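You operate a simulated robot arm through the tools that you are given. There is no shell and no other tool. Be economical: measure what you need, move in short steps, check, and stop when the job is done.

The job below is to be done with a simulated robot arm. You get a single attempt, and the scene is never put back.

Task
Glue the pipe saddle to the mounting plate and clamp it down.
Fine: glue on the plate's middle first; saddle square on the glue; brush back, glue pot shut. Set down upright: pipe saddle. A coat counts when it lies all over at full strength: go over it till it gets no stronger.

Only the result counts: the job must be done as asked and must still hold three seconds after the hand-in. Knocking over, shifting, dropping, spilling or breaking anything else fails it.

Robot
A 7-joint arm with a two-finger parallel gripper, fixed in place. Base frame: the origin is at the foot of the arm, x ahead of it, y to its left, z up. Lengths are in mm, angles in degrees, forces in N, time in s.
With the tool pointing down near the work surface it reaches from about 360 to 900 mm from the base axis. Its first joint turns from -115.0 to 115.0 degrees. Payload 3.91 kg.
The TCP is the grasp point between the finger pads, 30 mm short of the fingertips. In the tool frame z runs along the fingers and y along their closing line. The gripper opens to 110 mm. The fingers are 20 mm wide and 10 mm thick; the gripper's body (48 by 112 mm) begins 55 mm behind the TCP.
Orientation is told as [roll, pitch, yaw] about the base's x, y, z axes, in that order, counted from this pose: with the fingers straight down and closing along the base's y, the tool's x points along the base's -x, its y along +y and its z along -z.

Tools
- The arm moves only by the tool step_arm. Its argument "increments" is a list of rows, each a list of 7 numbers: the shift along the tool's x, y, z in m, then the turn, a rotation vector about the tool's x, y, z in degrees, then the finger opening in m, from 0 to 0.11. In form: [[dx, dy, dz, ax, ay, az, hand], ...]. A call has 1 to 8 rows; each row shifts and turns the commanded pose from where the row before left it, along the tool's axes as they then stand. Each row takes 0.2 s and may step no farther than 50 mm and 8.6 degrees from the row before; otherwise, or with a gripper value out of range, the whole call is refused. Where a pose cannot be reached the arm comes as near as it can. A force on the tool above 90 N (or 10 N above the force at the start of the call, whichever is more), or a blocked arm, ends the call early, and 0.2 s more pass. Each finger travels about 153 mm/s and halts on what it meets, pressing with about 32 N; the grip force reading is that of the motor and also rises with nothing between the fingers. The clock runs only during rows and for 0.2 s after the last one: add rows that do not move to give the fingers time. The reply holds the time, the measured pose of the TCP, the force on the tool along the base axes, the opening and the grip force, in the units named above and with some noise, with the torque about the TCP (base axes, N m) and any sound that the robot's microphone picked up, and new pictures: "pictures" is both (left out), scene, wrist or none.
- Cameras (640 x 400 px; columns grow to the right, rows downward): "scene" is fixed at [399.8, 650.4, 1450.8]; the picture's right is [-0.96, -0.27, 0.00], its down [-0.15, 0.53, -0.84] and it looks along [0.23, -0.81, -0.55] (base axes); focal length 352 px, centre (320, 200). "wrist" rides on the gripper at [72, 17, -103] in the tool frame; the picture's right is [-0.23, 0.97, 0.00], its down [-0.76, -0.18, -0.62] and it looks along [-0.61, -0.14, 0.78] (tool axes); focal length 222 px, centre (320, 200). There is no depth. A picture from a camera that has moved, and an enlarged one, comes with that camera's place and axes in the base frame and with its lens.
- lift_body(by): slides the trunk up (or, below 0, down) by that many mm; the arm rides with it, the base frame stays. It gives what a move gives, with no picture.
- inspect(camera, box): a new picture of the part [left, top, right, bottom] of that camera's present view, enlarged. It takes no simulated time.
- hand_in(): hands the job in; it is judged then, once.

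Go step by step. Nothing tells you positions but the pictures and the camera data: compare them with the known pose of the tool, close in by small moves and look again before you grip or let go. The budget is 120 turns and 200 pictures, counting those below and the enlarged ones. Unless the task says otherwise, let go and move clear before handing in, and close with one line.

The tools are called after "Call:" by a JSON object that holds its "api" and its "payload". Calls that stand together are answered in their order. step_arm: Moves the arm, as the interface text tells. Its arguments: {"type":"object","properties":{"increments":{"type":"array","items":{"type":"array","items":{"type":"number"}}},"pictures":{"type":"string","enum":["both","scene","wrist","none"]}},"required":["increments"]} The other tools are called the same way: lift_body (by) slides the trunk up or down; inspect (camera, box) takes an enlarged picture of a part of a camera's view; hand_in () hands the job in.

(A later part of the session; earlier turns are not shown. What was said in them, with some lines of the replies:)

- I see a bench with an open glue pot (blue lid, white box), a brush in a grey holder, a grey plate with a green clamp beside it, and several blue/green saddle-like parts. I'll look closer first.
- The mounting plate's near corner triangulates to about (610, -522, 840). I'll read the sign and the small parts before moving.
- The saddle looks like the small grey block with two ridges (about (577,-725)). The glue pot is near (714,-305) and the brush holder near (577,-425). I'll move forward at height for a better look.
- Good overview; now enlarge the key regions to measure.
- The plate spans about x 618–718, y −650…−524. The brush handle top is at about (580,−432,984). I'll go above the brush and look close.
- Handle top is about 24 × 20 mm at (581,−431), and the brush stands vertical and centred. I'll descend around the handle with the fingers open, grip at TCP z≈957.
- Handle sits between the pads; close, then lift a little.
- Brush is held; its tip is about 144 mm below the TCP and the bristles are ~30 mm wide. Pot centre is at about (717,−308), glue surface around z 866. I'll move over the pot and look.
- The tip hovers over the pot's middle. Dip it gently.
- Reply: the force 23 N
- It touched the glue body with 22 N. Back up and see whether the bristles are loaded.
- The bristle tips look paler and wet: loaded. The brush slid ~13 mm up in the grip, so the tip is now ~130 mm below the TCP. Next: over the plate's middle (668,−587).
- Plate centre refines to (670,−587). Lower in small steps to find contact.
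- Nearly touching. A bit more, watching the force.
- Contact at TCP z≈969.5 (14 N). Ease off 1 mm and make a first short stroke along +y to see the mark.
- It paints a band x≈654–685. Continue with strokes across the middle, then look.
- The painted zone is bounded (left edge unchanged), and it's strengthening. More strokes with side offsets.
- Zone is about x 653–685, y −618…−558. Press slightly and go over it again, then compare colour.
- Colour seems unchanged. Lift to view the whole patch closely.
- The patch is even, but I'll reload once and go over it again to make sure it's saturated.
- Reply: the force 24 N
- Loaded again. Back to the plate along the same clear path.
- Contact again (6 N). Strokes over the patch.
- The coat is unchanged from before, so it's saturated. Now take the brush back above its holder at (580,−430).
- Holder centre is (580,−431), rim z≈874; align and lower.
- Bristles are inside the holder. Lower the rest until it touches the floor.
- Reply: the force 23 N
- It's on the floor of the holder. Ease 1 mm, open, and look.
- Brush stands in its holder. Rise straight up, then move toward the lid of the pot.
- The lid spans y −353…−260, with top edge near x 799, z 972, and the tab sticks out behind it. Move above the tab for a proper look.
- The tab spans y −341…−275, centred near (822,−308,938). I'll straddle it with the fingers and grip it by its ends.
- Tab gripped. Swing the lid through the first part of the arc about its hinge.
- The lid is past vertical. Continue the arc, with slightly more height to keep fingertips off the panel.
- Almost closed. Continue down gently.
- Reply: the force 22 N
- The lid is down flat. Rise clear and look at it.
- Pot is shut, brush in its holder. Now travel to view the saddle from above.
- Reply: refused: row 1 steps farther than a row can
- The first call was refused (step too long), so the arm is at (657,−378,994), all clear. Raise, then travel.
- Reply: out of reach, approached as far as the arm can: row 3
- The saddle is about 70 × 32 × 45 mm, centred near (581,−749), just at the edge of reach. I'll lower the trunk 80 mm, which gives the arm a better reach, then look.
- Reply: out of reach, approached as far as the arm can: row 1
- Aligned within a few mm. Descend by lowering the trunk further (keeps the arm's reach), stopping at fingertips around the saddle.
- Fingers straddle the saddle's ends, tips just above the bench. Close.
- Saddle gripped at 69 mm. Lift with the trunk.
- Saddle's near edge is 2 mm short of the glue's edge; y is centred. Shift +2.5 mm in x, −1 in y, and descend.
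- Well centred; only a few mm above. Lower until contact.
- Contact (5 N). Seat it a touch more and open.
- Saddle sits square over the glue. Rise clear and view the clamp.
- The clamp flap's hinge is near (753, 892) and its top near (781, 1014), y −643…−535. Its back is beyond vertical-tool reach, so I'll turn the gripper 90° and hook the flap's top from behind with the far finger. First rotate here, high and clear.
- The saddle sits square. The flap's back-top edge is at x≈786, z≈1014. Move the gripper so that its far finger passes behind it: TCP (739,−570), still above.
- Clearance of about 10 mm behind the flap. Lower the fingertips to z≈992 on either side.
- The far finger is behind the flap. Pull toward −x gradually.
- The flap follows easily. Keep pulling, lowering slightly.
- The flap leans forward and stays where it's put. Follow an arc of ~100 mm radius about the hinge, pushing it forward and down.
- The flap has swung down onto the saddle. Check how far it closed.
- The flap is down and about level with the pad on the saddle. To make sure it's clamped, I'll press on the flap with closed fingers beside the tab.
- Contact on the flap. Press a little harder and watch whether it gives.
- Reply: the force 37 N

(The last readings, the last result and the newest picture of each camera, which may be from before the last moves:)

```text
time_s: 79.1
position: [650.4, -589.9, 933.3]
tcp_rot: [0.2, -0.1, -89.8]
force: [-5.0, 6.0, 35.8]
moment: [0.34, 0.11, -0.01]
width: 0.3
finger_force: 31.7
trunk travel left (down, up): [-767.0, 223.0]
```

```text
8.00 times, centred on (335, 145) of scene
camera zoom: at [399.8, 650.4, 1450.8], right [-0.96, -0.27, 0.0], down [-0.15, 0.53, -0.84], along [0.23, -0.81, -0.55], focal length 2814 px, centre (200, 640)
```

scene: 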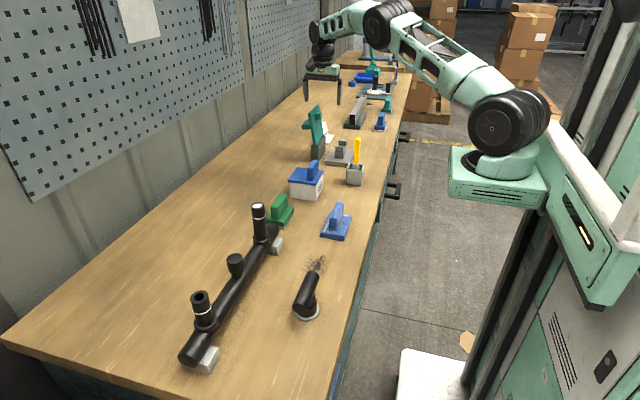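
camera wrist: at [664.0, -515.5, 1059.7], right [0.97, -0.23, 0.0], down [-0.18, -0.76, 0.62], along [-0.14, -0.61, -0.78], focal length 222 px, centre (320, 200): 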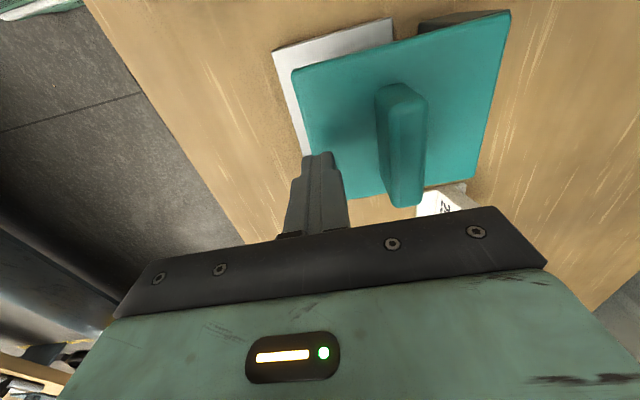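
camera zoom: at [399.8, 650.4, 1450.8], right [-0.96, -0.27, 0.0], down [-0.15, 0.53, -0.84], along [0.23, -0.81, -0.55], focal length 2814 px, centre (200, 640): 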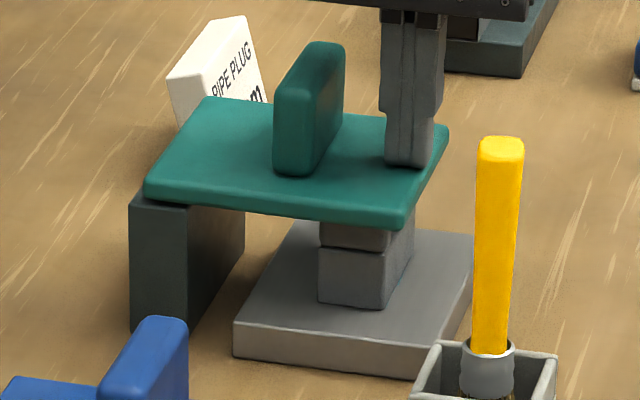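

Firm at 36 N, nothing gives. Rise clear and check everything.

Call:
{"api": "step_arm", "payload": {"increments": [[0, 0, -0.03, 0, 0, 0, 0.0], [0, 0, -0.045, 0, 0, 0, 0.0], [0, 0, -0.045, 0, 0, 0, 0.0], [0, 0, -0.045, 0, 0, 0, 0.0], [0, 0, -0.045, 0, 0, 0, 0.0], [0, 0, 0, 0, 0, 0, 0.0]]}}

Call:
{"api": "inspect", "payload": {"camera": "scene", "box": [260, 100, 400, 210]}}

Call:
{"api": "inspect", "payload": {"camera": "scene", "box": [305, 120, 365, 170]}}

Call:
{"api": "inspect", "payload": {"camera": "wrist", "box": [260, 0, 480, 160]}}

```text
time_s: 80.5
position: [645.9, -589.3, 1138.2]
tcp_rot: [0.1, 0.0, -90.0]
force: [-0.3, 0.0, -0.7]
moment: [0.02, 0.01, 0.0]
width: 0.1
finger_force: 32.1
trunk travel left (down, up): [-767.0, 223.0]
camera wrist: at [663.0, -515.3, 1241.6], right [0.97, -0.23, 0.0], down [-0.18, -0.76, 0.62], along [-0.14, -0.61, -0.78], focal length 222 px, centre (320, 200)
```

scene: 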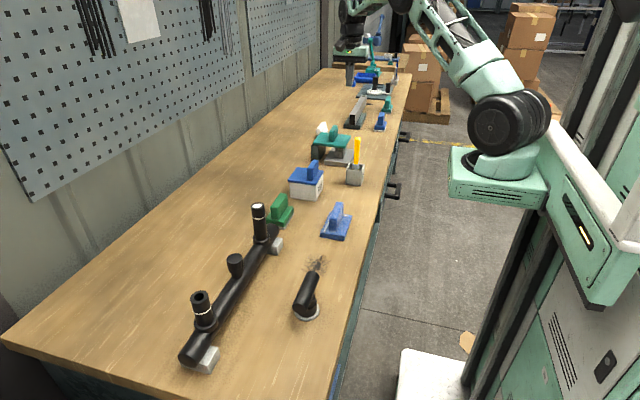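
wrist: 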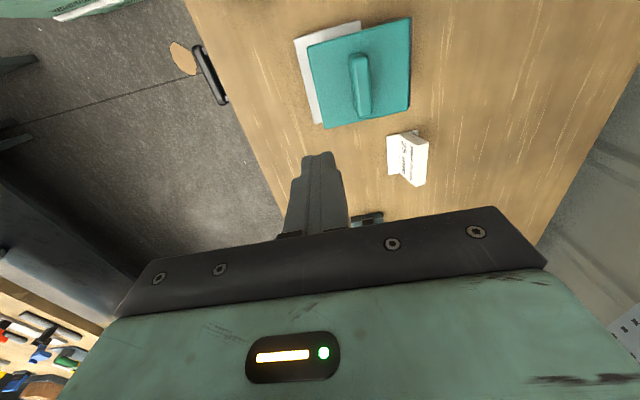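

```text
3.64 times, centred on (330, 155) of scene
camera zoom: at [399.8, 650.4, 1450.8], right [-0.96, -0.27, 0.0], down [-0.15, 0.53, -0.84], along [0.23, -0.81, -0.55], focal length 1279 px, centre (284, 364)
```

zoom: 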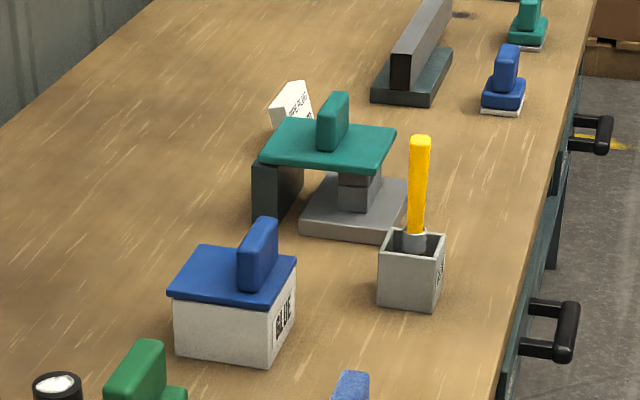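

```text
8.00 times, centred on (335, 145) of scene
camera zoom: at [399.8, 650.4, 1450.8], right [-0.96, -0.27, 0.0], down [-0.15, 0.53, -0.84], along [0.23, -0.81, -0.55], focal length 2814 px, centre (200, 640)
```

zoom: 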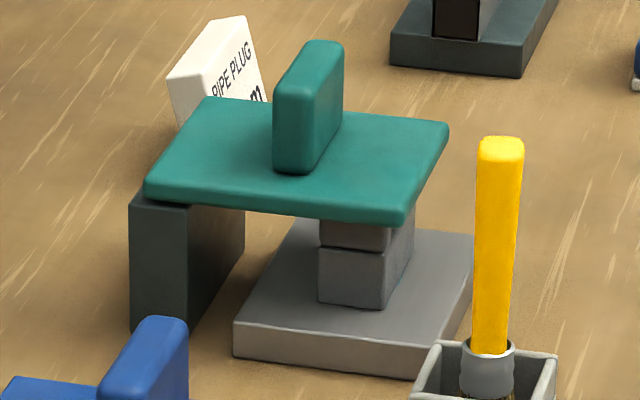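

```text
2.50 times, centred on (370, 80) of wrist
camera zoom: at [663.0, -515.3, 1241.6], right [0.97, -0.23, 0.0], down [-0.18, -0.76, 0.62], along [-0.14, -0.61, -0.78], focal length 555 px, centre (195, 500)
```

zoom: 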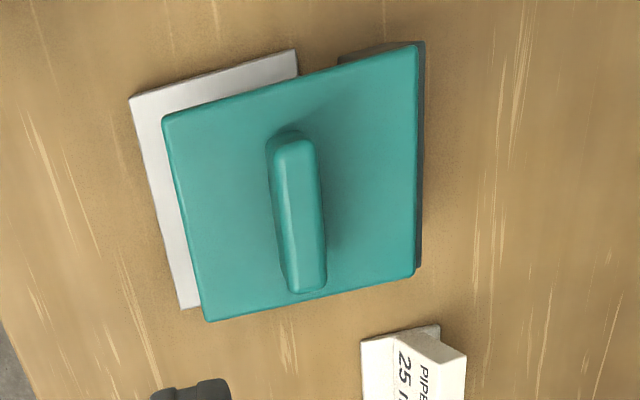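

The saddle is where I placed it, the clamp is down, the pot is shut, the brush is in its holder and the arm is clear. Handing in.

Call:
{"api": "hand_in", "payload": {}}

```text
The job is handed in.
```

The pipe saddle is set square on the glue in the middle of the mounting plate and clamped down, with the brush back in its holder and the glue pot shut; a glue strip of about 2 mm still shows along the saddle's side facing the clamp.
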